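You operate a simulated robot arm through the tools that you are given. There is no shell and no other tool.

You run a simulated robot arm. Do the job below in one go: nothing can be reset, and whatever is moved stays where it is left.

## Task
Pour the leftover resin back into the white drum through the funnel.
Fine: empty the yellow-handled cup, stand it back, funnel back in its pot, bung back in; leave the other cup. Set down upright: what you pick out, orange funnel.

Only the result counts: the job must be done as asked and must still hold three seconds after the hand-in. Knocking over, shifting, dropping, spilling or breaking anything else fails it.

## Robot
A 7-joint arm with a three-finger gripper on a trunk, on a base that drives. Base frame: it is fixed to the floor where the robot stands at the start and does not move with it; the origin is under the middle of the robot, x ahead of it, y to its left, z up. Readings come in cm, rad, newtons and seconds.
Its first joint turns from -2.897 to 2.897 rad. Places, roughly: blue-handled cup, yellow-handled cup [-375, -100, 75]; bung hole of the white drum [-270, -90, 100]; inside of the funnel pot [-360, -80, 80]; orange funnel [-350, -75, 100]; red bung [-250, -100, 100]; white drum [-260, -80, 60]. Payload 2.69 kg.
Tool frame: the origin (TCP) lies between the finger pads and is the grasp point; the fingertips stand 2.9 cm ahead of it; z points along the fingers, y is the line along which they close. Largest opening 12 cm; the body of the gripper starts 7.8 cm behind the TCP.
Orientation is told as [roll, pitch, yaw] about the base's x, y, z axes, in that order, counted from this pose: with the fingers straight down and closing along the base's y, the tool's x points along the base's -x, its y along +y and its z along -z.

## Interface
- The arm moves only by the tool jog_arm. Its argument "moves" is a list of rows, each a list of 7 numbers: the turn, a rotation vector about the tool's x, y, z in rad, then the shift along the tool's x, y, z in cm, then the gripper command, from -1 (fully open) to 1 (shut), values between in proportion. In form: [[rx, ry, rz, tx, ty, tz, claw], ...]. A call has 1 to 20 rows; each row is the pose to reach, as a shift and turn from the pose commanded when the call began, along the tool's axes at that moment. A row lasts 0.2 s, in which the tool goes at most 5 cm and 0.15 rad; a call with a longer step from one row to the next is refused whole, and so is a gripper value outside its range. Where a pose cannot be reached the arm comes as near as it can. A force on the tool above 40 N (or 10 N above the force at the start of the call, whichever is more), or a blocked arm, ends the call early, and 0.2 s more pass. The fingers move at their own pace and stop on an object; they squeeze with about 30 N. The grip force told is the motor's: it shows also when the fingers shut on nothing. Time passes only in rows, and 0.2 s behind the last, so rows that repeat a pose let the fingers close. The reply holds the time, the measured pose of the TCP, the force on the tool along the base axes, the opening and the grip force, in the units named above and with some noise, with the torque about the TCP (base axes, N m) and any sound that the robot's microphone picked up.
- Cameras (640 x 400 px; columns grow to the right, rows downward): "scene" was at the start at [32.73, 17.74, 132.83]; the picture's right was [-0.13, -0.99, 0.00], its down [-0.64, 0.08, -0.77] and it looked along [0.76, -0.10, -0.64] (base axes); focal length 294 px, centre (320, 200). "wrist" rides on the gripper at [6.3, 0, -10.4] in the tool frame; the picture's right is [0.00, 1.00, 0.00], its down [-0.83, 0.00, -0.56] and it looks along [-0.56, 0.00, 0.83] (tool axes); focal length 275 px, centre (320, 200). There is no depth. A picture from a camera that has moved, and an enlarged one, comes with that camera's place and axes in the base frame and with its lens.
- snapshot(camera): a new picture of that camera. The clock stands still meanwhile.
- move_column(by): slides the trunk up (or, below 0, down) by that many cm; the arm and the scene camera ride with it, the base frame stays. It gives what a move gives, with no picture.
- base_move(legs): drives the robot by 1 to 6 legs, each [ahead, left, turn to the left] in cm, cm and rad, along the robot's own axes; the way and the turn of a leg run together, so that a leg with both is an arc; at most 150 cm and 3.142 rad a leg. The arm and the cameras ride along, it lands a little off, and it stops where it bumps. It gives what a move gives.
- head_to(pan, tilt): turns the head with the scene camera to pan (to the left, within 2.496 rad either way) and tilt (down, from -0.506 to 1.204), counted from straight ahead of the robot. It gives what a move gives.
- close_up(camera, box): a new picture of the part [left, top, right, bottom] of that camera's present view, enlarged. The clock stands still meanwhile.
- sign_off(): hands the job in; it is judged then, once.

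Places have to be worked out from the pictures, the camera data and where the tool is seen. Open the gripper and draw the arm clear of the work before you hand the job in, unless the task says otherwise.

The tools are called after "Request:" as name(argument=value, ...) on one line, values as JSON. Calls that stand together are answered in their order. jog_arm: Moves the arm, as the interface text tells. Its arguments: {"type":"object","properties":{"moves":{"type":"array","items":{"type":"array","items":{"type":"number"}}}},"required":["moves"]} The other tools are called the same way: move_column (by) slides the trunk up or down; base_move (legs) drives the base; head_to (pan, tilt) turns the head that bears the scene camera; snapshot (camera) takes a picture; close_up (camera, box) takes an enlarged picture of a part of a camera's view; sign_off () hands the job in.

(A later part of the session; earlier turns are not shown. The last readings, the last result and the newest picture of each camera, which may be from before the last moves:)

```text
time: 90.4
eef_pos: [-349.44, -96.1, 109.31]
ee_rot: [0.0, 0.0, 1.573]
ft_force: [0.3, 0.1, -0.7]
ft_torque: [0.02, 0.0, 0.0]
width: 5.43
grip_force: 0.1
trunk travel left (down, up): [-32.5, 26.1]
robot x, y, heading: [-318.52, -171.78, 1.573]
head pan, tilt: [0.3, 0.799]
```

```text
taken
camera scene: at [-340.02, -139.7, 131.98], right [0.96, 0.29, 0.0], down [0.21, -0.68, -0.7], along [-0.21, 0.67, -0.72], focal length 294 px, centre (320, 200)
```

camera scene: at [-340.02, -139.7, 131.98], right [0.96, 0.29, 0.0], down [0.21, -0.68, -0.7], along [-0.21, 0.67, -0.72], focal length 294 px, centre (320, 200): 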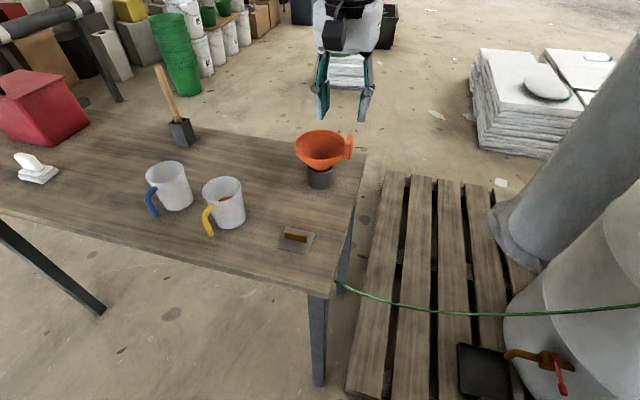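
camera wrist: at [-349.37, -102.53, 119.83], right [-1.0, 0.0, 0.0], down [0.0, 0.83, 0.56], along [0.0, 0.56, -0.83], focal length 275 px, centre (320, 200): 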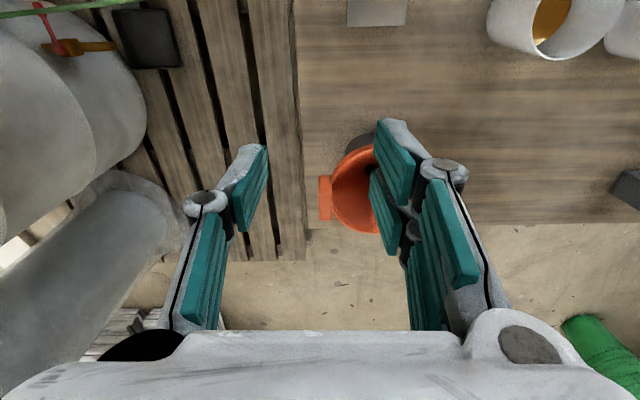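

I move over the tab and lower part of the way, then check the alignment.

Request:
jog_arm(moves=[[0, 0, 0, -4, 0.2, 0, 0.1], [0, 0, 0, -8, 0.4, 0, 0.1], [0, 0, 0, -12.4, 0.5, 0, 0.1], [0, 0, 0, -12.4, 0.5, 4, 0.1], [0, 0, 0, -12.4, 0.5, 8, 0.1], [0, 0, 0, -12.4, 0.5, 10, 0.1], [0, 0, 0, -12.4, 0.5, 10, 0.1]])

Request:
snapshot(camera="wrist")

Request:
close_up(camera="scene", box=[260, 60, 420, 220])

```text
time: 92.0
eef_pos: [-349.73, -83.79, 99.37]
ee_rot: [0.0, 0.001, 1.573]
ft_force: [0.5, 0.7, 0.6]
ft_torque: [0.0, 0.0, -0.01]
width: 5.4
grip_force: 0.0
trunk travel left (down, up): [-32.5, 26.1]
robot x, y, heading: [-318.46, -171.84, 1.568]
head pan, tilt: [0.3, 0.799]
```

```text
taken
camera wrist: at [-349.79, -90.11, 109.77], right [-1.0, 0.0, 0.0], down [0.0, 0.83, 0.56], along [0.0, 0.56, -0.83], focal length 275 px, centre (320, 200)
```

wrist: 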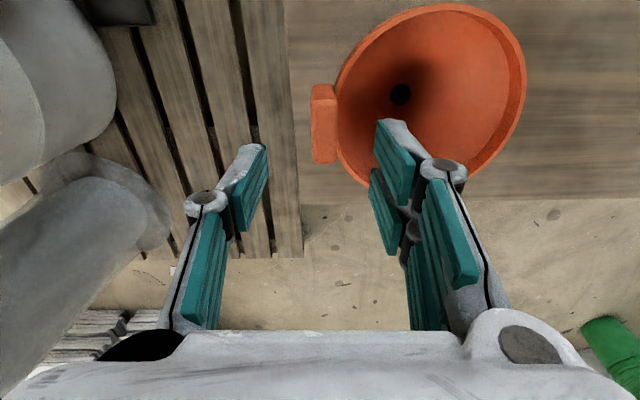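

```text
2.50 times, centred on (340, 140) of scene
camera zoom: at [-340.03, -139.71, 131.98], right [0.96, 0.3, 0.0], down [0.21, -0.68, -0.7], along [-0.21, 0.67, -0.72], focal length 735 px, centre (270, 350)
```

zoom: 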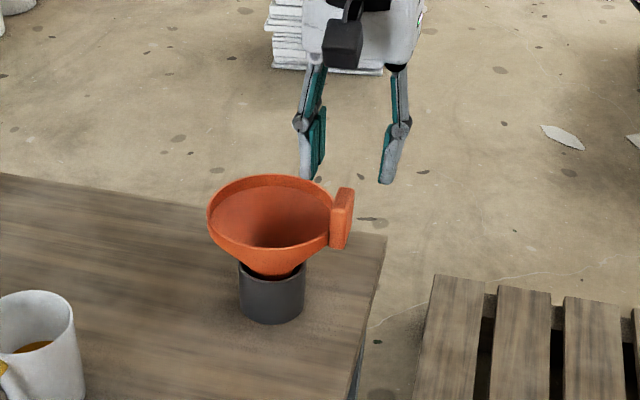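

The tab centre comes out at (-350,-84), matching the tool. I lower to z≈93.3 with fingertips just above the rim and close on the tab.

Request:
jog_arm(moves=[[0, 0, 0, 0.2, 0.2, 3, 0.1], [0, 0, 0, 0.2, 0.2, 5, 0.1], [0, 0, 0, 0.2, 0.2, 6.1, 0.1], [0, 0, 0, 0.2, 0.2, 6.1, 0.4], [0, 0, 0, 0.2, 0.2, 6.1, 0.7], [0, 0, 0, 0.2, 0.2, 6.1, 1], [0, 0, 0, 0.2, 0.2, 6.1, 1], [0, 0, 0, 0.2, 0.2, 6.1, 1]])

Request:
snapshot(camera="wrist")

Request:
close_up(camera="scene", box=[260, 60, 420, 220])

```text
time: 93.8
eef_pos: [-350.14, -83.97, 93.51]
ee_rot: [0.003, -0.004, 1.571]
ft_force: [-8.4, 1.0, 25.7]
ft_torque: [0.29, 1.85, -0.01]
width: 2.97
grip_force: 30.5
trunk travel left (down, up): [-32.5, 26.1]
robot x, y, heading: [-318.72, -171.56, 1.573]
head pan, tilt: [0.3, 0.799]
```

```text
taken
camera wrist: at [-350.1, -90.38, 103.95], right [-1.0, -0.01, 0.0], down [0.0, 0.83, 0.56], along [-0.01, 0.56, -0.83], focal length 275 px, centre (320, 200)
```

wrist: 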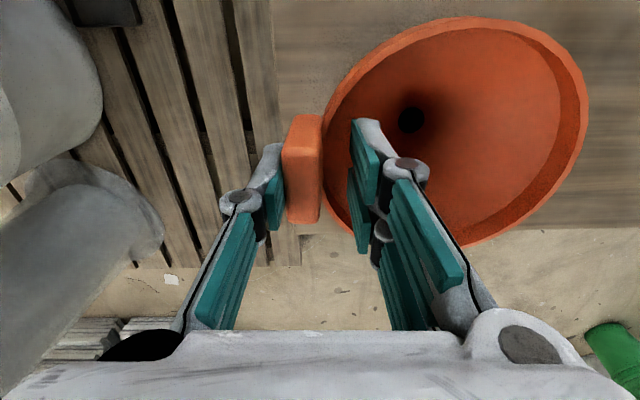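

```text
2.50 times, centred on (340, 140) of scene
camera zoom: at [-340.03, -139.8, 132.01], right [0.96, 0.3, 0.0], down [0.21, -0.68, -0.7], along [-0.21, 0.67, -0.72], focal length 735 px, centre (270, 350)
```

zoom: 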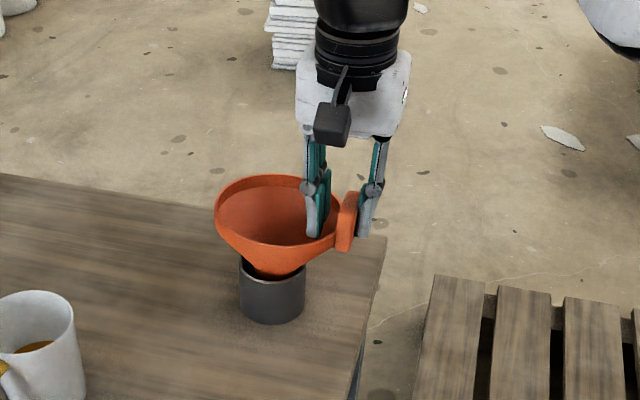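

The inner finger wedged on the funnel's sloped inner wall (25 N upward, width 2.97). I open, rise 1.1 cm and re-grip on the tab above the rim.

Request:
jog_arm(moves=[[0, 0, 0, 0, 0, 0, 0.5], [0, 0, 0, 0, 0, 0, 0.2], [0, 0, 0, 0, 0, -0.6, 0.2], [0, 0, 0, 0, 0, -1.1, 0.2], [0, 0, 0, 0, 0, -1.1, 0.5], [0, 0, 0, 0, 0, -1.1, 0.8], [0, 0, 0, 0, 0, -1.1, 1], [0, 0, 0, 0, 0, -1.1, 1], [0, 0, 0, 0, 0, -1.1, 1]])

Request:
snapshot(camera="wrist")

Request:
close_up(camera="scene", box=[260, 60, 420, 220])

```text
time: 95.8
eef_pos: [-350.19, -83.91, 94.37]
ee_rot: [0.002, -0.002, 1.57]
ft_force: [-0.8, 1.6, 7.5]
ft_torque: [0.13, 0.72, -0.02]
width: 1.55
grip_force: 30.4
trunk travel left (down, up): [-32.5, 26.1]
robot x, y, heading: [-318.9, -171.59, 1.571]
head pan, tilt: [0.3, 0.799]
```

```text
taken
camera wrist: at [-350.04, -90.33, 104.89], right [-1.0, 0.0, 0.0], down [0.0, 0.83, 0.56], along [0.0, 0.56, -0.83], focal length 275 px, centre (320, 200)
```

wrist: 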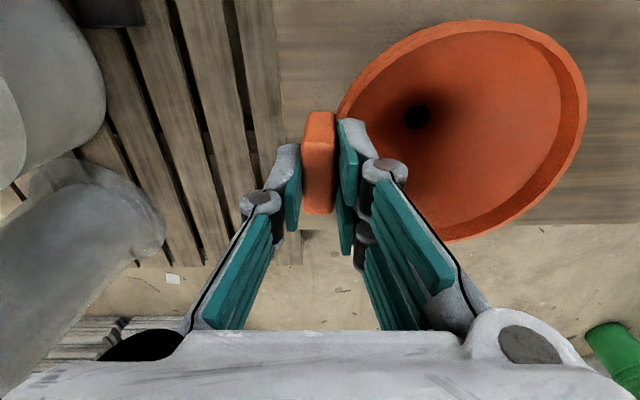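

```text
2.50 times, centred on (340, 140) of scene
camera zoom: at [-340.03, -139.74, 131.99], right [0.96, 0.3, 0.0], down [0.21, -0.68, -0.7], along [-0.21, 0.67, -0.72], focal length 735 px, centre (270, 350)
```

zoom: 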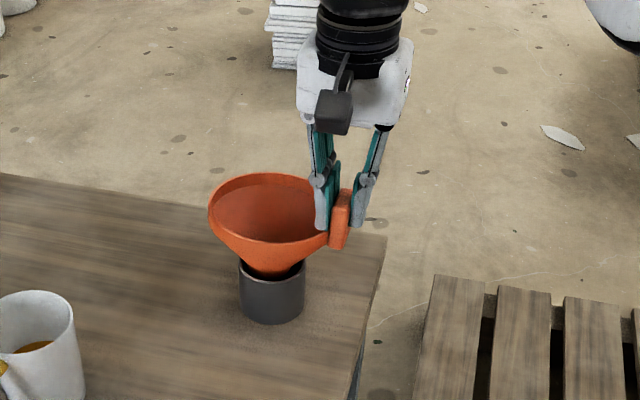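

The grip is now on the tab alone (1.55 cm). I lift straight up.

Request:
jog_arm(moves=[[0, 0, 0, 0, 0, -0.5, 1], [0, 0, 0, 0, 0, -1.5, 1], [0, 0, 0, 0, 0, -3, 1], [0, 0, 0, 0, 0, -5, 1], [0, 0, 0, 0, 0, -8, 1], [0, 0, 0, 0, 0, -11, 1], [0, 0, 0, 0, 0, -14, 1], [0, 0, 0, 0, 0, -17, 1], [0, 0, 0, 0, 0, -18, 1], [0, 0, 0, 0, 0, -18, 1]])

Request:
snapshot(camera="wrist")

Request:
snapshot(camera="scene")

```text
time: 98.0
eef_pos: [-350.1, -83.84, 112.31]
ee_rot: [0.001, 0.0, 1.572]
ft_force: [-0.8, 0.8, -0.2]
ft_torque: [0.01, 0.0, -0.04]
width: 0.0
grip_force: 28.5
trunk travel left (down, up): [-32.5, 26.1]
robot x, y, heading: [-318.73, -171.43, 1.572]
head pan, tilt: [0.3, 0.799]
```

```text
taken
camera wrist: at [-349.99, -90.33, 122.82], right [-1.0, 0.0, 0.0], down [0.0, 0.83, 0.56], along [0.0, 0.56, -0.83], focal length 275 px, centre (320, 200)
```

wrist: 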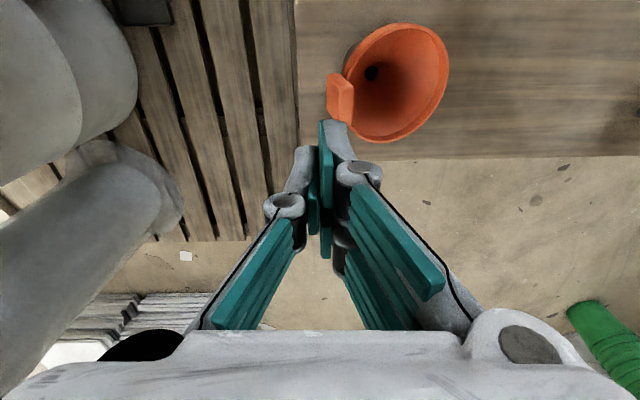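

```text
taken
camera scene: at [-340.03, -139.71, 131.98], right [0.96, 0.3, 0.0], down [0.21, -0.68, -0.7], along [-0.21, 0.67, -0.72], focal length 294 px, centre (320, 200)
```

scene: 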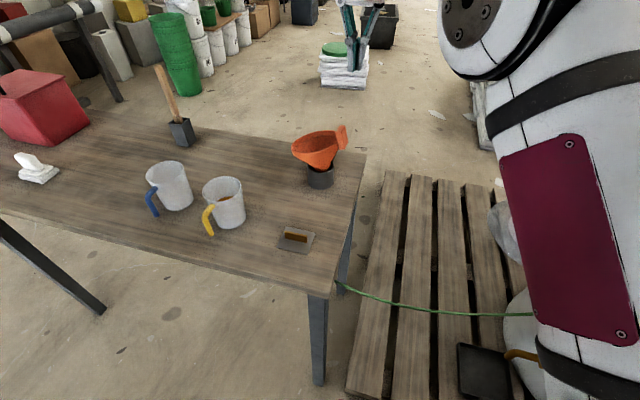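

The tab slipped out and the funnel is now tipped in its pot. I look closely before re-gripping with a deeper grip across the tab's width.

Request:
close_up(camera="scene", box=[270, 105, 380, 205])

Request:
close_up(camera="wrist", box=[280, 0, 480, 160])

```text
4.00 times, centred on (325, 155) of scene
camera zoom: at [-340.03, -139.71, 131.98], right [0.96, 0.3, 0.0], down [0.21, -0.68, -0.7], along [-0.21, 0.67, -0.72], focal length 1175 px, centre (300, 380)
```

zoom: 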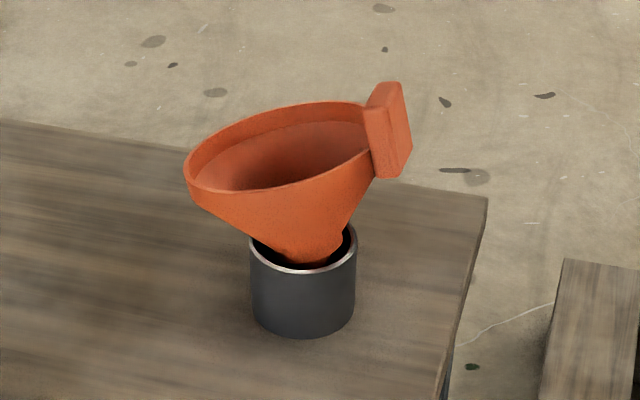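

```text
2.50 times, centred on (380, 80) of wrist
camera zoom: at [-349.99, -90.33, 122.82], right [-1.0, 0.0, 0.0], down [0.0, 0.83, 0.56], along [0.0, 0.56, -0.83], focal length 688 px, centre (170, 500)
```

zoom: 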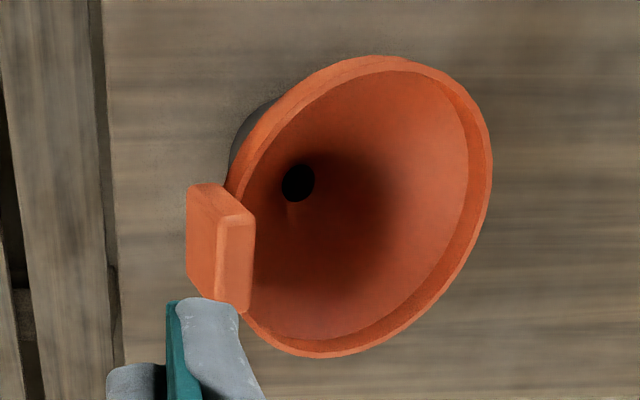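

The funnel leans about 20° west with the tab up. I turn the tool by +90° (closing along y, camera to the east) so I can grip the tab across its 4 cm width, and opening to about 6.6 cm.

Request:
jog_arm(moves=[[0, 0, -0.14, 0, 0, -1, 0.5], [0, 0, -0.28, 0, 0, -1, 0.2], [0, 0, -0.42, 0, 0, -1, -0.1], [0, 0, -0.56, 0, 0, -1, -0.1], [0, 0, -0.7, 0, 0, -1, -0.1], [0, 0, -0.84, 0, 0, -1, -0.1], [0, 0, -0.98, 0, 0, -1, -0.1], [0, 0, -1.12, 0, 0, -1, -0.1], [0, 0, -1.26, 0, 0, -1, -0.1], [0, 0, -1.4, 0, 0, -1, -0.1], [0, 0, -1.54, 0, 0, -1, -0.1], [0, 0, -1.57, 0, 0, -1, -0.1], [0, 0, -1.57, 0, 0, -1, -0.1]])

Request:
snapshot(camera="wrist")

Request:
snapshot(camera="scene")

```text
time: 100.8
eef_pos: [-350.07, -83.88, 113.35]
ee_rot: [-0.001, 0.0, -3.142]
ft_force: [-0.5, -0.6, -0.1]
ft_torque: [0.02, 0.03, 0.03]
width: 6.61
grip_force: 0.2
trunk travel left (down, up): [-32.5, 26.1]
robot x, y, heading: [-318.58, -171.56, 1.571]
head pan, tilt: [0.3, 0.799]
```

```text
taken
camera wrist: at [-343.76, -83.97, 123.8], right [0.0, -1.0, 0.0], down [-0.83, 0.0, 0.56], along [-0.56, 0.0, -0.83], focal length 275 px, centre (320, 200)
```

wrist: 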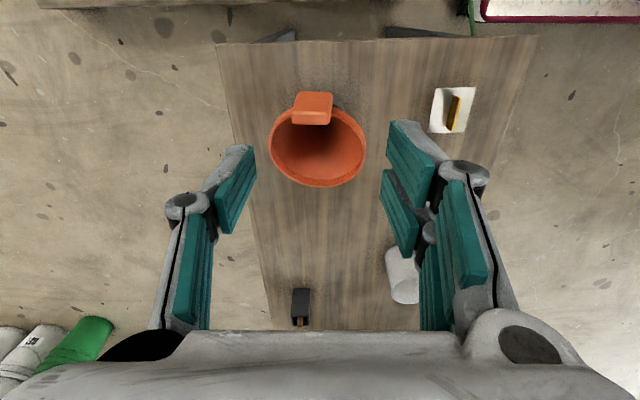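

```text
taken
camera scene: at [-340.03, -139.71, 131.98], right [0.96, 0.3, 0.0], down [0.21, -0.68, -0.7], along [-0.21, 0.67, -0.72], focal length 294 px, centre (320, 200)
```

scene: 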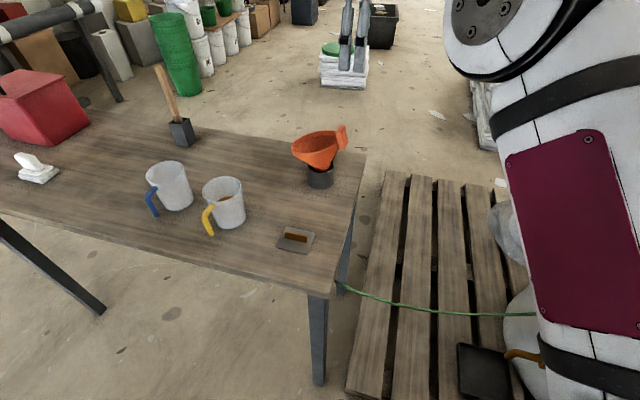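

The yaw worked. I zoom on the tab from this side to get its tilt and position.

Request:
close_up(camera="wrist", box=[250, 70, 390, 200])

Request:
close_up(camera="scene", box=[280, 110, 370, 190])

```text
3.08 times, centred on (320, 135) of wrist
camera zoom: at [-343.76, -83.97, 123.8], right [0.0, -1.0, 0.0], down [-0.83, 0.0, 0.56], along [-0.56, 0.0, -0.83], focal length 847 px, centre (320, 400)
```

zoom: 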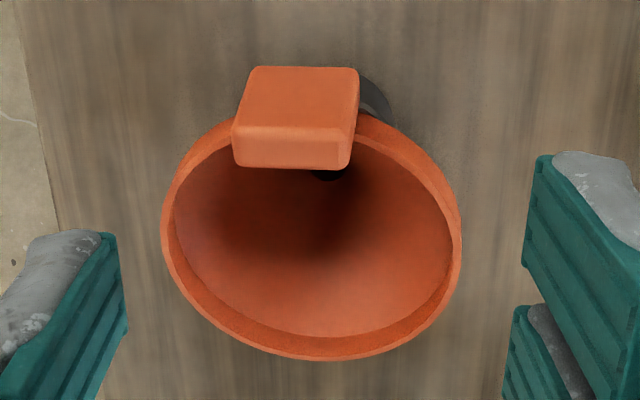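

```text
5.00 times, centred on (325, 150) of scene
camera zoom: at [-340.03, -139.71, 131.98], right [0.96, 0.3, 0.0], down [0.21, -0.68, -0.7], along [-0.21, 0.67, -0.72], focal length 1469 px, centre (295, 450)
```

zoom: 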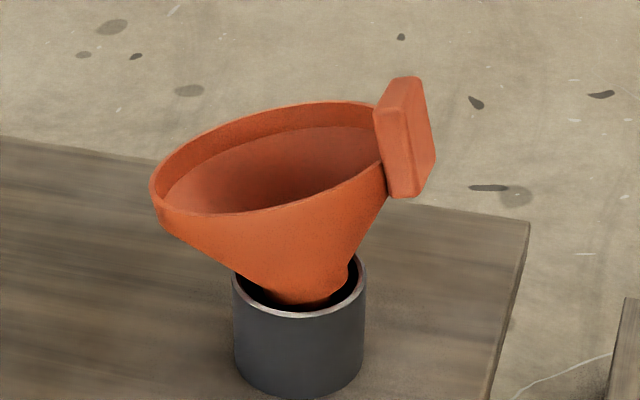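

Tab top centre is at about (-352.5,-83.1,95.5), tilted ~0.2 rad. I tilt the tool to match, pre-position 8 cm back along the tab axis and check.

Request:
jog_arm(moves=[[0, 0.07, 0, -1, -0.4, 3, -0.1], [0, 0.14, 0, -2, -0.78, 6, -0.1], [0, 0.2, 0, -3.2, -0.78, 9, -0.1], [0, 0.2, 0, -3.2, -0.78, 12.4, -0.1], [0, 0.2, 0, -3.2, -0.78, 12.4, -0.1]])

Request:
snapshot(camera="wrist")

Request:
close_up(camera="scene", box=[270, 70, 400, 200])

```text
time: 102.0
eef_pos: [-353.16, -83.26, 100.97]
ee_rot: [0.001, 0.201, 3.142]
ft_force: [0.2, -0.9, -0.1]
ft_torque: [-0.02, 0.02, -0.05]
width: 6.6
grip_force: 0.0
trunk travel left (down, up): [-32.5, 26.1]
robot x, y, heading: [-318.04, -172.14, 1.573]
head pan, tilt: [0.3, 0.799]
```

```text
taken
camera wrist: at [-349.17, -83.26, 112.49], right [0.0, -1.0, 0.0], down [-0.93, 0.0, 0.38], along [-0.38, 0.0, -0.93], focal length 275 px, centre (320, 200)
```

wrist: 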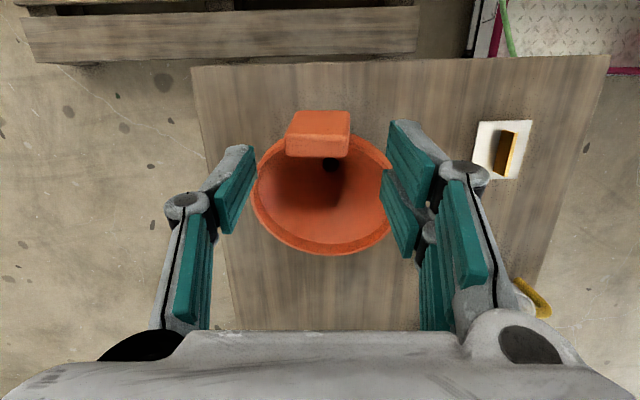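

```text
3.08 times, centred on (335, 135) of scene
camera zoom: at [-340.04, -139.71, 131.98], right [0.96, 0.3, 0.0], down [0.21, -0.68, -0.7], along [-0.21, 0.67, -0.72], focal length 904 px, centre (274, 400)
```

zoom: 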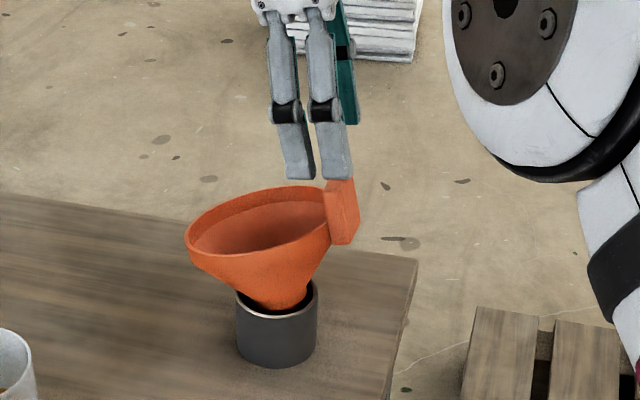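

The zoom shows one side of the gripper has two prongs and the other a single one; for a radial grip the single prong should be inside the funnel. I back off, level the tool and turn another +90° to see whether that is reachable.

Request:
jog_arm(moves=[[0, -0.1, 0, 0, 0, -4, -0.1], [0, -0.2, 0, 0, 0, -8, 0], [0, -0.2, 0, 0, 0, -10, 0], [0, -0.2, 0, 0, 0, -10, 0]])

Request:
jog_arm(moves=[[0, 0, -0.14, 0, 0, 0, 0], [0, 0, -0.28, 0, 0, 0, 0], [0, 0, -0.42, 0, 0, 0, 0], [0, 0, -0.56, 0, 0, 0, 0], [0, 0, -0.7, 0, 0, 0, 0], [0, 0, -0.84, 0, 0, 0, 0], [0, 0, -0.98, 0, 0, 0, 0], [0, 0, -1.12, 0, 0, 0, 0], [0, 0, -1.26, 0, 0, 0, 0], [0, 0, -1.4, 0, 0, 0, 0], [0, 0, -1.54, 0, 0, 0, 0], [0, 0, -1.571, 0, 0, 0, 0], [0, 0, -1.571, 0, 0, 0, 0]])

Request:
snapshot(camera="wrist")

Request:
snapshot(camera="scene")

```text
time: 103.0
eef_pos: [-355.06, -83.55, 110.89]
ee_rot: [0.002, 0.0, 3.141]
ft_force: [-0.2, 0.8, -0.3]
ft_torque: [-0.02, 0.0, 0.0]
width: 5.98
grip_force: 0.0
out of reach, approached as far as the arm can: row 3, 4
trunk travel left (down, up): [-32.5, 26.1]
robot x, y, heading: [-318.42, -171.65, 1.573]
head pan, tilt: [0.3, 0.799]
```

```text
time: 105.8
eef_pos: [-354.89, -83.63, 110.84]
ee_rot: [-0.001, -0.001, -1.571]
ft_force: [-0.3, 0.2, 0.5]
ft_torque: [0.03, 0.01, 0.01]
width: 5.99
grip_force: 0.0
trunk travel left (down, up): [-32.5, 26.1]
robot x, y, heading: [-318.24, -172.09, 1.566]
head pan, tilt: [0.3, 0.799]
```

```text
taken
camera wrist: at [-354.95, -77.43, 121.25], right [1.0, 0.01, 0.0], down [0.0, -0.83, 0.56], along [0.0, -0.56, -0.83], focal length 275 px, centre (320, 200)
```

wrist: 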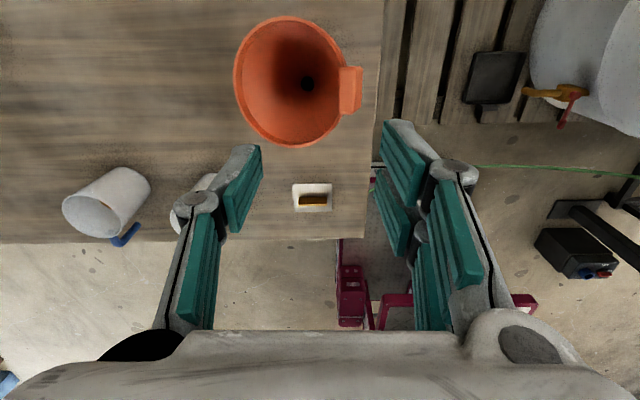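

```text
taken
camera scene: at [-340.03, -139.71, 131.98], right [0.96, 0.3, 0.0], down [0.21, -0.68, -0.7], along [-0.21, 0.67, -0.72], focal length 294 px, centre (320, 200)
```

scene: 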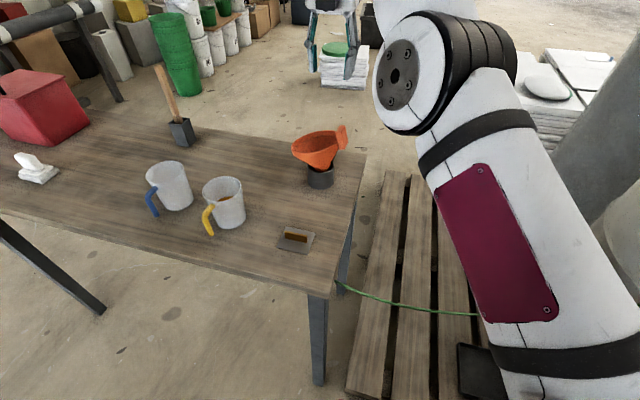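

The flipped orientation is reachable. I tilt to match the tab and pre-position along its axis, with the single prong going inside the funnel.

Request:
jog_arm(moves=[[-0.1, 0, 0, 0.43, 0.8, 4, 0.1], [-0.2, 0, 0, 0.43, 1.2, 8.9, 0.1], [-0.2, 0, 0, 0.43, 1.2, 8.9, 0.1], [-0.2, 0, 0, 0.43, 1.2, 8.9, 0.1]])

Request:
snapshot(camera="wrist")

Request:
close_up(camera="scene", box=[270, 70, 400, 200])

```text
time: 106.8
eef_pos: [-353.86, -83.24, 101.84]
ee_rot: [0.202, 0.001, -1.572]
ft_force: [-0.2, -0.3, -0.1]
ft_torque: [-0.03, -0.03, 0.02]
width: 5.43
grip_force: 0.1
trunk travel left (down, up): [-32.5, 26.1]
robot x, y, heading: [-318.46, -171.57, 1.567]
head pan, tilt: [0.3, 0.799]
```

```text
taken
camera wrist: at [-355.87, -76.98, 112.03], right [0.98, 0.0, 0.2], down [-0.11, -0.83, 0.55], along [0.17, -0.56, -0.81], focal length 275 px, centre (320, 200)
```

wrist: 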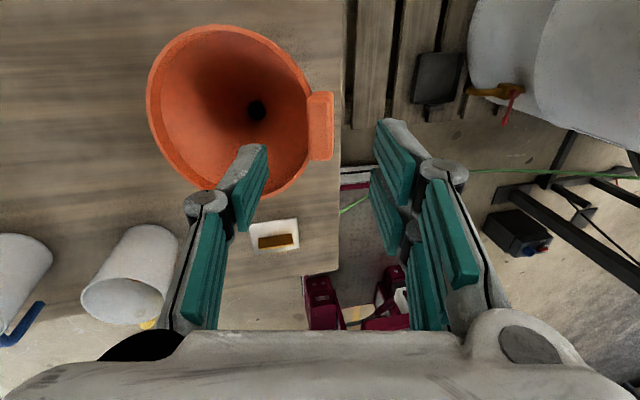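

```text
3.08 times, centred on (335, 135) of scene
camera zoom: at [-340.03, -139.71, 131.98], right [0.96, 0.3, 0.0], down [0.21, -0.68, -0.7], along [-0.21, 0.67, -0.72], focal length 904 px, centre (274, 400)
```

zoom: 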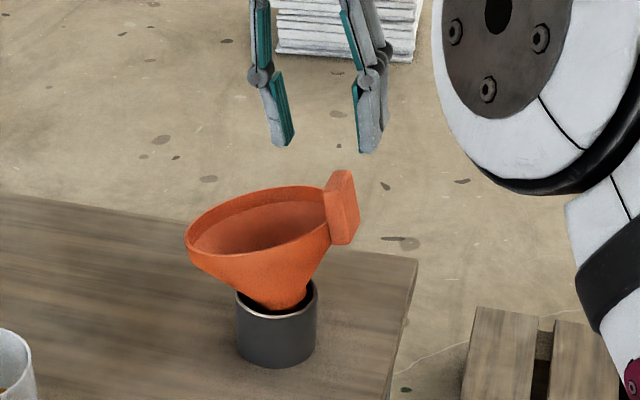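

The tab is centred between the fingers. I descend 7 cm along the tool axis and close slowly.

Request:
jog_arm(moves=[[0, 0, 0, 0, 0, 3, 0.1], [0, 0, 0, 0, 0, 5, 0.1], [0, 0, 0, 0, 0, 6.5, 0.1], [0, 0, 0, 0, 0, 7, 0.1], [0, 0, 0, 0, 0, 7, 0.1]])

Request:
close_up(camera="scene", box=[270, 70, 400, 200])

Request:
snapshot(camera="wrist")

```text
time: 108.0
eef_pos: [-352.39, -83.23, 95.04]
ee_rot: [0.201, 0.001, -1.571]
ft_force: [0.2, 0.0, 0.1]
ft_torque: [-0.01, 0.0, 0.05]
width: 5.4
grip_force: 0.1
trunk travel left (down, up): [-32.5, 26.1]
robot x, y, heading: [-318.43, -171.8, 1.573]
head pan, tilt: [0.3, 0.799]
```

```text
3.08 times, centred on (335, 135) of scene
camera zoom: at [-340.03, -139.71, 131.98], right [0.96, 0.3, 0.0], down [0.21, -0.68, -0.7], along [-0.21, 0.67, -0.72], focal length 904 px, centre (274, 400)
```

zoom: 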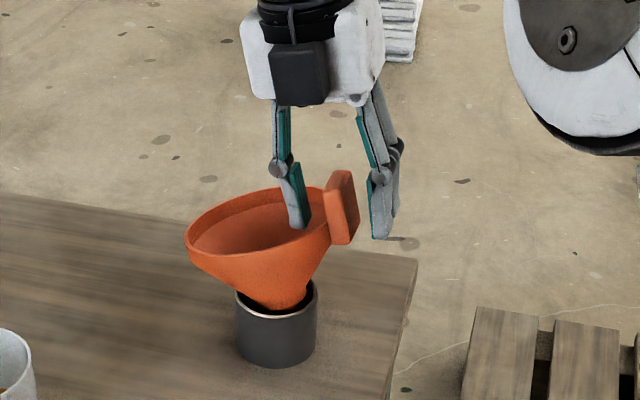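

```text
taken
camera wrist: at [-354.4, -76.99, 105.25], right [0.98, 0.0, 0.2], down [-0.11, -0.83, 0.55], along [0.17, -0.56, -0.81], focal length 275 px, centre (320, 200)
```

wrist: 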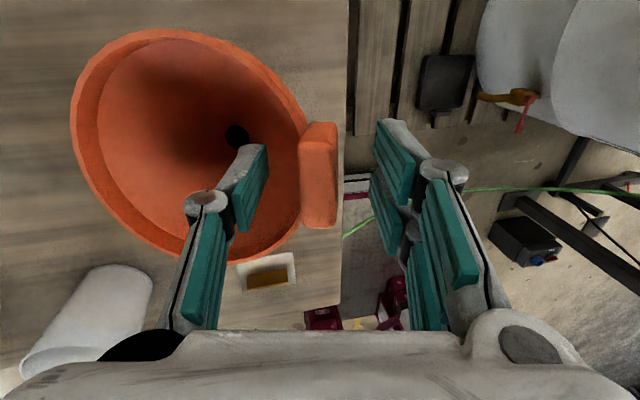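

The fingertips reach about the tab's bottom, slightly below the rim. I rise 1.0 cm along the axis so the inner prong clears the rim, then close.

Request:
jog_arm(moves=[[0, 0, 0, 0, 0, -0.5, 0.1], [0, 0, 0, 0, 0, -1.0, 0.1], [0, 0, 0, 0, 0, -1.0, 0.3], [0, 0, 0, 0, 0, -1.0, 0.5], [0, 0, 0, 0, 0, -1.0, 0.7], [0, 0, 0, 0, 0, -1.0, 0.85], [0, 0, 0, 0, 0, -1.0, 1], [0, 0, 0, 0, 0, -1.0, 1], [0, 0, 0, 0, 0, -1.0, 1]])

Request:
close_up(camera="scene", box=[270, 70, 400, 200])

Request:
snapshot(camera="wrist")

```text
time: 110.0
eef_pos: [-352.53, -83.14, 96.19]
ee_rot: [0.201, 0.0, -1.573]
ft_force: [7.6, -1.0, 5.6]
ft_torque: [-0.01, -0.3, 0.02]
width: 1.54
grip_force: 29.7
trunk travel left (down, up): [-32.5, 26.1]
robot x, y, heading: [-318.42, -171.94, 1.575]
head pan, tilt: [0.3, 0.799]
```

```text
3.08 times, centred on (335, 135) of scene
camera zoom: at [-339.99, -139.73, 131.99], right [0.96, 0.3, 0.0], down [0.21, -0.68, -0.7], along [-0.21, 0.67, -0.72], focal length 904 px, centre (274, 400)
```

zoom: 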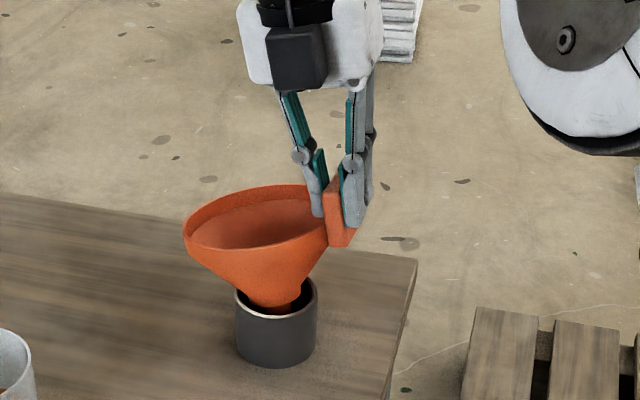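

```text
taken
camera wrist: at [-354.55, -76.99, 106.3], right [0.98, 0.0, 0.2], down [-0.11, -0.83, 0.55], along [0.17, -0.56, -0.81], focal length 275 px, centre (320, 200)
```

wrist: 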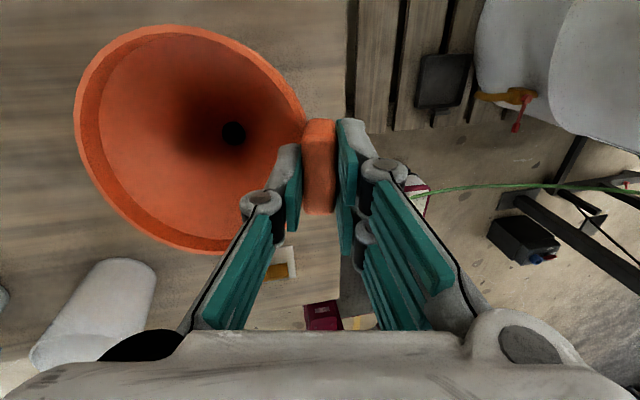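

The grip sits on the tab at 1.54 cm with the single prong inside. I lift slowly this time and check.

Request:
jog_arm(moves=[[0, 0, 0, 0, 0, -0.3, 1], [0, 0, 0, 0, 0, -0.6, 1], [0, 0, 0, 0, 0, -0.9, 1], [0, 0, 0, 0, 0, -1.2, 1], [0, 0, 0, 0, 0, -1.6, 1], [0, 0, 0, 0, 0, -2.0, 1], [0, 0, 0, 0, 0, -2.0, 1]])

Request:
close_up(camera="scene", box=[270, 70, 400, 200])

```text
time: 111.6
eef_pos: [-352.85, -83.15, 97.9]
ee_rot: [0.201, -0.002, -1.57]
ft_force: [-0.7, -0.3, -0.5]
ft_torque: [0.03, -0.03, -0.03]
width: 1.55
grip_force: 29.8
trunk travel left (down, up): [-32.5, 26.1]
robot x, y, heading: [-318.27, -171.79, 1.572]
head pan, tilt: [0.3, 0.799]
```

```text
3.08 times, centred on (335, 135) of scene
camera zoom: at [-340.03, -139.7, 131.98], right [0.96, 0.3, 0.0], down [0.21, -0.68, -0.7], along [-0.21, 0.67, -0.72], focal length 904 px, centre (274, 400)
```

zoom: 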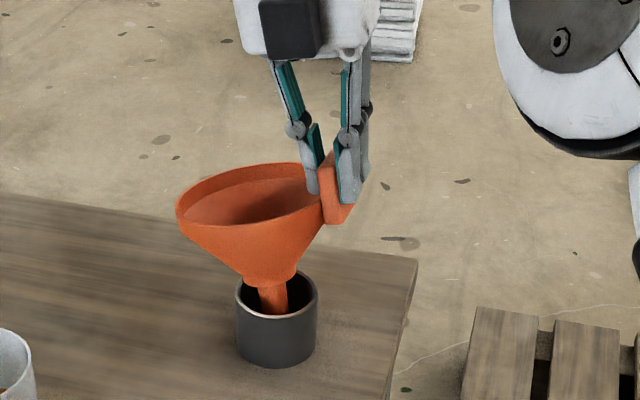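

The funnel now hangs in the grip and its load is tiny. I keep lifting slowly out of the pot and level the tool.

Request:
jog_arm(moves=[[0, 0, 0, 0, 0.1, -0.5, 1], [0, 0, 0, 0, 0.2, -1.0, 1], [0, 0, 0, 0, 0.3, -1.5, 1], [0, 0, 0, 0, 0.4, -2.1, 1], [0, 0, 0, 0, 0.5, -2.7, 1], [0, 0, 0, 0, 0.7, -3.4, 1], [0, 0, 0, 0, 0.8, -4.1, 1], [0, 0, 0, 0, 1.0, -4.9, 1], [0, 0, 0, 0, 1.1, -5.7, 1], [0, 0, 0, 0, 1.3, -6.5, 1], [0, 0, 0, 0, 1.4, -7.2, 1], [0, 0, 0, 0, 1.5, -7.5, 1], [0, 0, 0, 0, 1.5, -7.5, 1]])

Request:
close_up(camera="scene", box=[250, 20, 420, 200])

```text
time: 114.4
eef_pos: [-353.03, -83.17, 105.7]
ee_rot: [0.2, -0.001, -1.571]
ft_force: [-0.6, 0.6, -0.3]
ft_torque: [0.0, -0.02, -0.05]
width: 1.56
grip_force: 29.7
trunk travel left (down, up): [-32.5, 26.1]
robot x, y, heading: [-318.42, -171.74, 1.573]
head pan, tilt: [0.3, 0.799]
```

```text
2.22 times, centred on (335, 110) of scene
camera zoom: at [-340.03, -139.7, 131.98], right [0.96, 0.3, 0.0], down [0.21, -0.68, -0.7], along [-0.21, 0.67, -0.72], focal length 653 px, centre (287, 400)
```

zoom: 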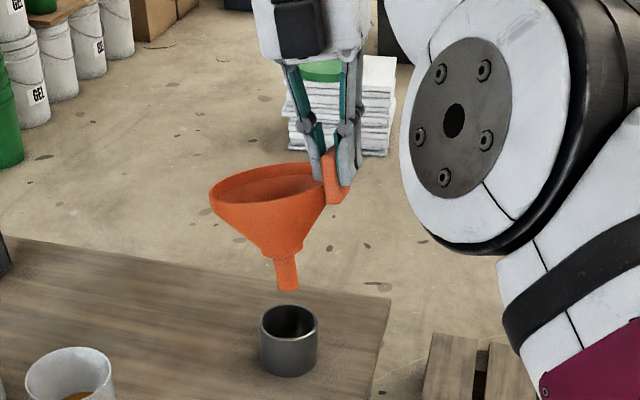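

The funnel is out of the pot: cone, collar and spout visible. I level the tool by 0.2 rad so the funnel hangs upright and check.

Request:
jog_arm(moves=[[0.05, 0, 0, 0, 0, 0, 1], [0.1, 0, 0, 0, 0, 0, 1], [0.15, 0, 0, 0, 0, 0, 1], [0.2, 0, 0, 0, 0, 0, 1], [0.2, 0, 0, 0, 0, 0, 1]])

Request:
close_up(camera="scene", box=[250, 20, 420, 200])

Request:
snapshot(camera="wrist")

Request:
move_column(by=14)

```text
time: 115.6
eef_pos: [-352.85, -83.26, 105.76]
ee_rot: [0.0, 0.0, -1.57]
ft_force: [0.0, 0.8, -0.8]
ft_torque: [0.0, -0.04, 0.02]
width: 1.53
grip_force: 29.8
trunk travel left (down, up): [-32.5, 26.1]
robot x, y, heading: [-318.43, -171.68, 1.572]
head pan, tilt: [0.3, 0.799]
```

```text
2.22 times, centred on (335, 110) of scene
camera zoom: at [-340.03, -139.7, 131.98], right [0.96, 0.3, 0.0], down [0.21, -0.68, -0.7], along [-0.21, 0.67, -0.72], focal length 653 px, centre (287, 400)
```

zoom: 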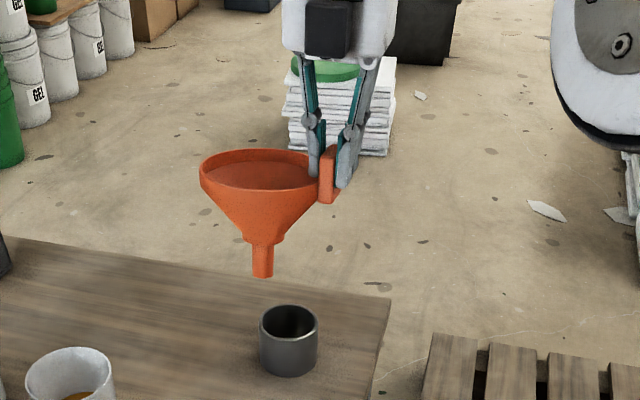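

```text
taken
camera wrist: at [-352.93, -76.96, 116.11], right [1.0, 0.0, 0.0], down [0.0, -0.83, 0.56], along [0.0, -0.56, -0.83], focal length 275 px, centre (320, 200)
```

wrist: 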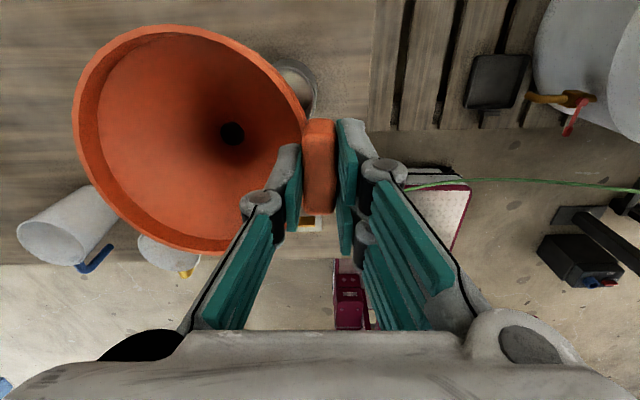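

```text
time: 117.2
eef_pos: [-352.89, -88.92, 119.7]
ee_rot: [-0.001, -0.001, -1.57]
ft_force: [-0.6, 0.7, -0.4]
ft_torque: [-0.01, -0.02, 0.01]
width: 1.53
grip_force: 29.7
trunk travel left (down, up): [-46.5, 12.1]
robot x, y, heading: [-318.29, -171.99, 1.572]
head pan, tilt: [0.3, 0.799]
```

Raising the column also shifted the tool about 5.7 cm back. I check that the funnel hangs level, from both cameras.

Request:
head_to(pan=0.3, tilt=0.5)

Request:
snapshot(camera="scene")

Request:
close_up(camera="scene", box=[240, 100, 400, 260])

Request:
snapshot(camera="wrist")

```text
time: 118.0
eef_pos: [-352.97, -88.87, 119.62]
ee_rot: [-0.001, 0.001, -1.57]
ft_force: [0.5, 0.1, -0.3]
ft_torque: [0.02, -0.03, -0.03]
width: 1.52
grip_force: 29.9
trunk travel left (down, up): [-46.5, 12.1]
robot x, y, heading: [-318.41, -171.63, 1.566]
head pan, tilt: [0.3, 0.499]
```

```text
taken
camera scene: at [-340.34, -147.47, 148.56], right [0.96, 0.3, 0.0], down [0.14, -0.46, -0.88], along [-0.26, 0.84, -0.48], focal length 294 px, centre (320, 200)
```

scene: 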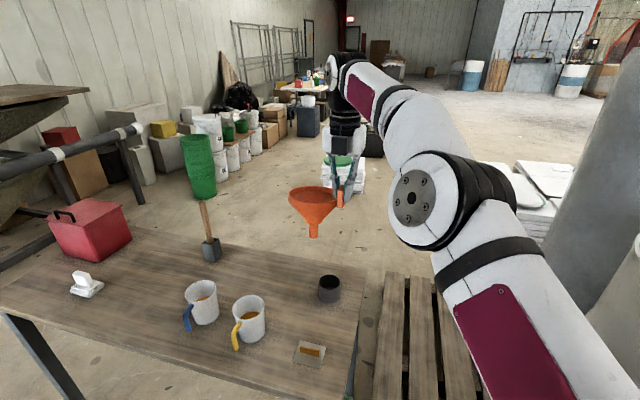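

```text
2.50 times, centred on (320, 180) of scene
camera zoom: at [-340.34, -147.47, 148.56], right [0.96, 0.3, 0.0], down [0.14, -0.46, -0.88], along [-0.26, 0.84, -0.48], focal length 735 px, centre (320, 250)
```

zoom: 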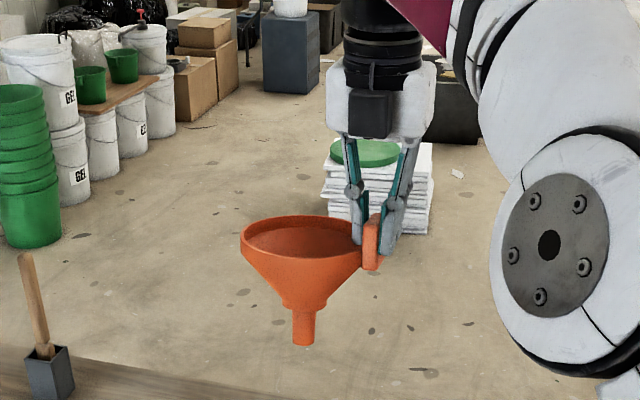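

```text
taken
camera wrist: at [-352.96, -82.7, 130.1], right [1.0, 0.0, 0.0], down [0.0, -0.83, 0.56], along [0.0, -0.56, -0.83], focal length 275 px, centre (320, 200)
```

wrist: 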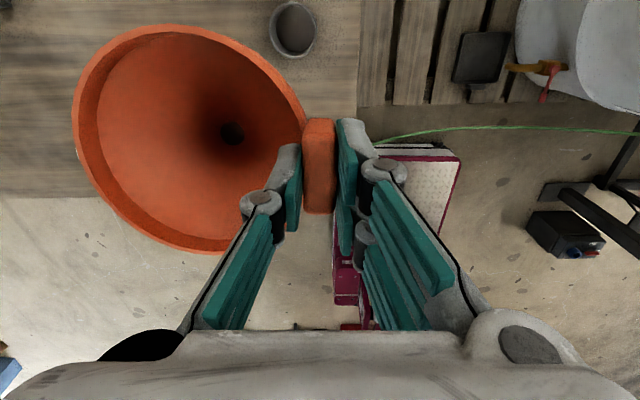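

I zoom in more to measure the funnel's tilt.

Request:
close_up(camera="scene", box=[280, 175, 360, 245])

Request:
close_up(camera="wrist", box=[50, 0, 370, 270])

```text
5.71 times, centred on (320, 210) of scene
camera zoom: at [-340.34, -147.47, 148.56], right [0.96, 0.3, 0.0], down [0.14, -0.46, -0.88], along [-0.26, 0.84, -0.48], focal length 1679 px, centre (320, 143)
```

zoom: 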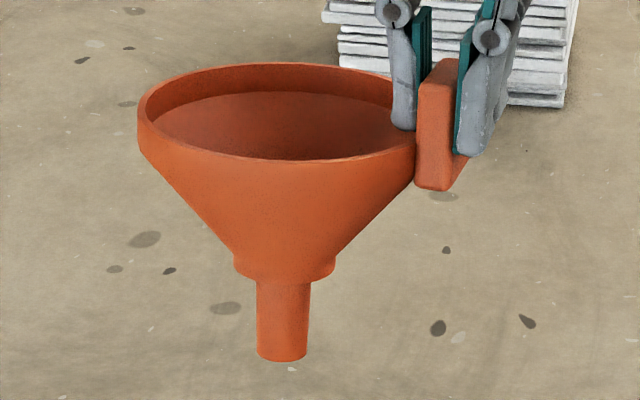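

```text
1.48 times, centred on (210, 135) of wrist
camera zoom: at [-352.96, -82.7, 130.1], right [1.0, 0.0, 0.0], down [0.0, -0.83, 0.56], along [0.0, -0.56, -0.83], focal length 408 px, centre (483, 296)
```

zoom: 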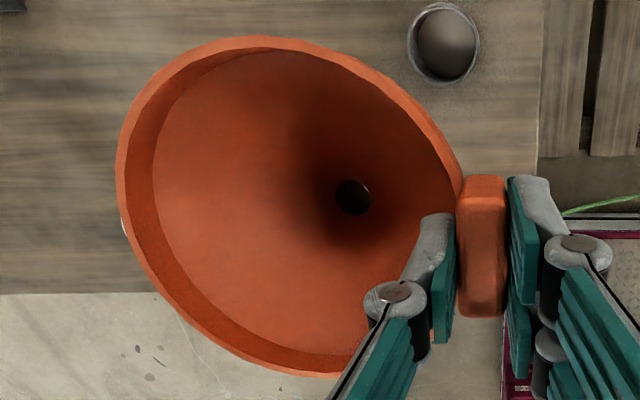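

The rim ellipse is flatter than a level one should be (aspect .34 vs .46), so the funnel leans about 0.13 rad with its top to the north. I rotate about the closing axis to correct and re-measure.

Request:
jog_arm(moves=[[0, 0.06, 0, 0, 0, 0, 1], [0, 0.13, 0, 0, 0, 0, 1], [0, 0.13, 0, 0, 0, 0, 1]])

Request:
close_up(camera="scene", box=[280, 175, 360, 245])

```text
time: 118.8
eef_pos: [-352.85, -88.91, 119.79]
ee_rot: [0.002, 0.131, -1.572]
ft_force: [-0.5, 0.4, 0.4]
ft_torque: [0.0, -0.05, -0.02]
width: 1.51
grip_force: 30.1
trunk travel left (down, up): [-46.5, 12.1]
robot x, y, heading: [-318.45, -172.02, 1.57]
head pan, tilt: [0.3, 0.499]
```

```text
5.71 times, centred on (320, 210) of scene
camera zoom: at [-340.34, -147.47, 148.57], right [0.96, 0.3, 0.0], down [0.14, -0.46, -0.88], along [-0.26, 0.84, -0.48], focal length 1679 px, centre (320, 143)
```

zoom: 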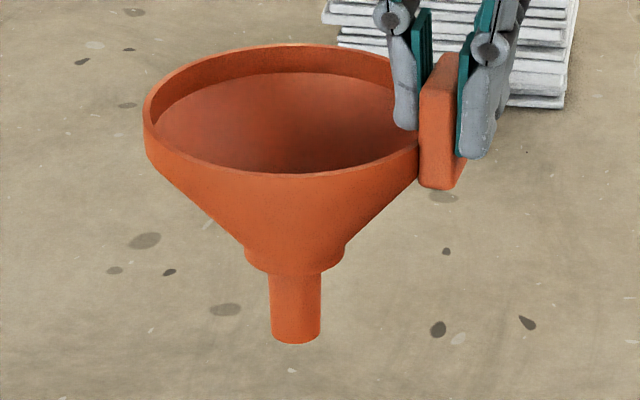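

The rim now looks level front-to-back; the spout leans ~0.05 rad east, so I correct that. Then I shift the base right 18 cm and ahead 3.5 cm for comfortable reach to the drum.

Request:
jog_arm(moves=[[0.05, 0, 0, 0, 0, 0, 1], [0.05, 0, 0, 0, 0, -1.5, 1], [0.05, 0, 0, 0, 0, -3, 1], [0.05, 0, 0, 0, 0, -3, 1]])

Request:
base_move(legs=[[3.5, -18, 0]])

Request:
head_to(pan=-0.5, tilt=0.6)

Request:
snapshot(camera="scene")

Request:
close_up(camera="scene", box=[240, 100, 480, 250])

```text
time: 119.8
eef_pos: [-352.94, -89.28, 122.72]
ee_rot: [-0.05, 0.129, -1.57]
ft_force: [0.7, -0.5, -1.9]
ft_torque: [-0.01, 0.0, 0.0]
width: 1.54
grip_force: 30.3
trunk travel left (down, up): [-46.5, 12.1]
robot x, y, heading: [-318.69, -171.93, 1.571]
head pan, tilt: [0.3, 0.499]
```

```text
time: 121.4
eef_pos: [-334.69, -85.75, 122.66]
ee_rot: [-0.051, 0.131, -1.571]
ft_force: [-0.5, 0.3, -0.9]
ft_torque: [0.0, -0.05, -0.02]
width: 1.52
grip_force: 30.8
trunk travel left (down, up): [-46.5, 12.1]
robot x, y, heading: [-300.6, -168.12, 1.572]
head pan, tilt: [0.3, 0.499]
```

```text
time: 122.5
eef_pos: [-334.68, -85.85, 122.7]
ee_rot: [-0.05, 0.129, -1.571]
ft_force: [0.1, 0.7, -0.4]
ft_torque: [0.04, -0.01, 0.0]
width: 1.55
grip_force: 30.0
trunk travel left (down, up): [-46.5, 12.1]
robot x, y, heading: [-300.39, -168.22, 1.57]
head pan, tilt: [-0.499, 0.6]
```

```text
taken
camera scene: at [-315.23, -144.92, 147.66], right [0.88, -0.48, 0.0], down [-0.27, -0.5, -0.83], along [0.39, 0.72, -0.56], focal length 294 px, centre (320, 200)
```

scene: 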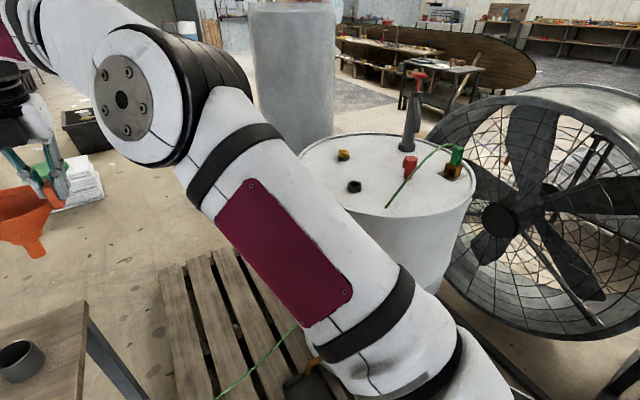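

```text
2.67 times, centred on (360, 175) of scene
camera zoom: at [-315.23, -144.92, 147.66], right [0.88, -0.48, 0.0], down [-0.27, -0.5, -0.83], along [0.39, 0.72, -0.56], focal length 784 px, centre (213, 267)
```

zoom: 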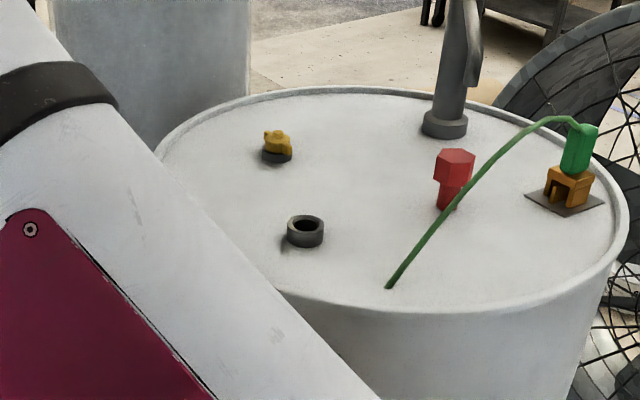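

The ring's centre comes out at (-271.8,-86, top z≈103). I swing the funnel over at z≈122.7 while turning it about the vertical so its tab ends up to the south-west, spout bottom staying around z 108.

Request:
jog_arm(moves=[[-0.018, 0.007, 0.137, -0.32, 3.38, -0.21, 1], [-0.036, 0.014, 0.274, -0.64, 6.76, -0.42, 1], [-0.054, 0.021, 0.412, -0.96, 10.15, -0.63, 1], [-0.072, 0.028, 0.549, -1.28, 13.53, -0.84, 1], [-0.09, 0.035, 0.686, -1.6, 16.91, -1.06, 1], [-0.108, 0.042, 0.823, -1.92, 20.29, -1.27, 1], [-0.126, 0.049, 0.961, -2.24, 23.67, -1.48, 1], [-0.144, 0.056, 1.098, -2.56, 27.06, -1.69, 1], [-0.162, 0.062, 1.235, -2.89, 30.44, -1.9, 1], [-0.18, 0.069, 1.372, -3.21, 33.82, -2.11, 1], [-0.198, 0.076, 1.51, -3.53, 37.2, -2.32, 1], [-0.216, 0.083, 1.647, -3.85, 40.58, -2.53, 1]])

Request:
snapshot(camera="scene")

```text
time: 125.1
eef_pos: [-294.04, -89.72, 122.58]
ee_rot: [-0.048, 0.131, 3.046]
ft_force: [-0.8, -0.5, 0.3]
ft_torque: [-0.05, -0.07, -0.02]
width: 1.52
grip_force: 30.5
trunk travel left (down, up): [-46.5, 12.1]
robot x, y, heading: [-300.14, -168.25, 1.572]
head pan, tilt: [-0.499, 0.6]
```

```text
taken
camera scene: at [-315.26, -144.93, 147.66], right [0.88, -0.48, 0.0], down [-0.27, -0.5, -0.83], along [0.4, 0.72, -0.56], focal length 294 px, centre (320, 200)
```

scene: 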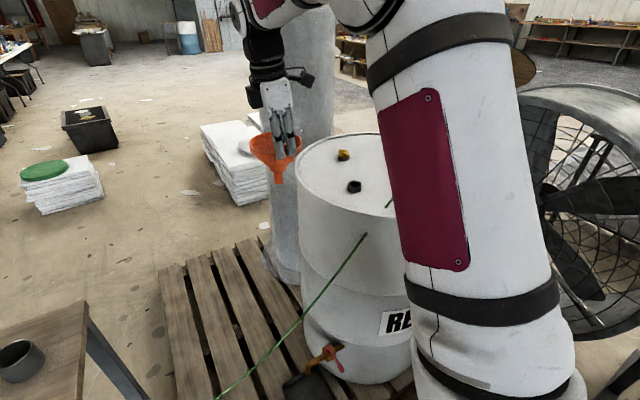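

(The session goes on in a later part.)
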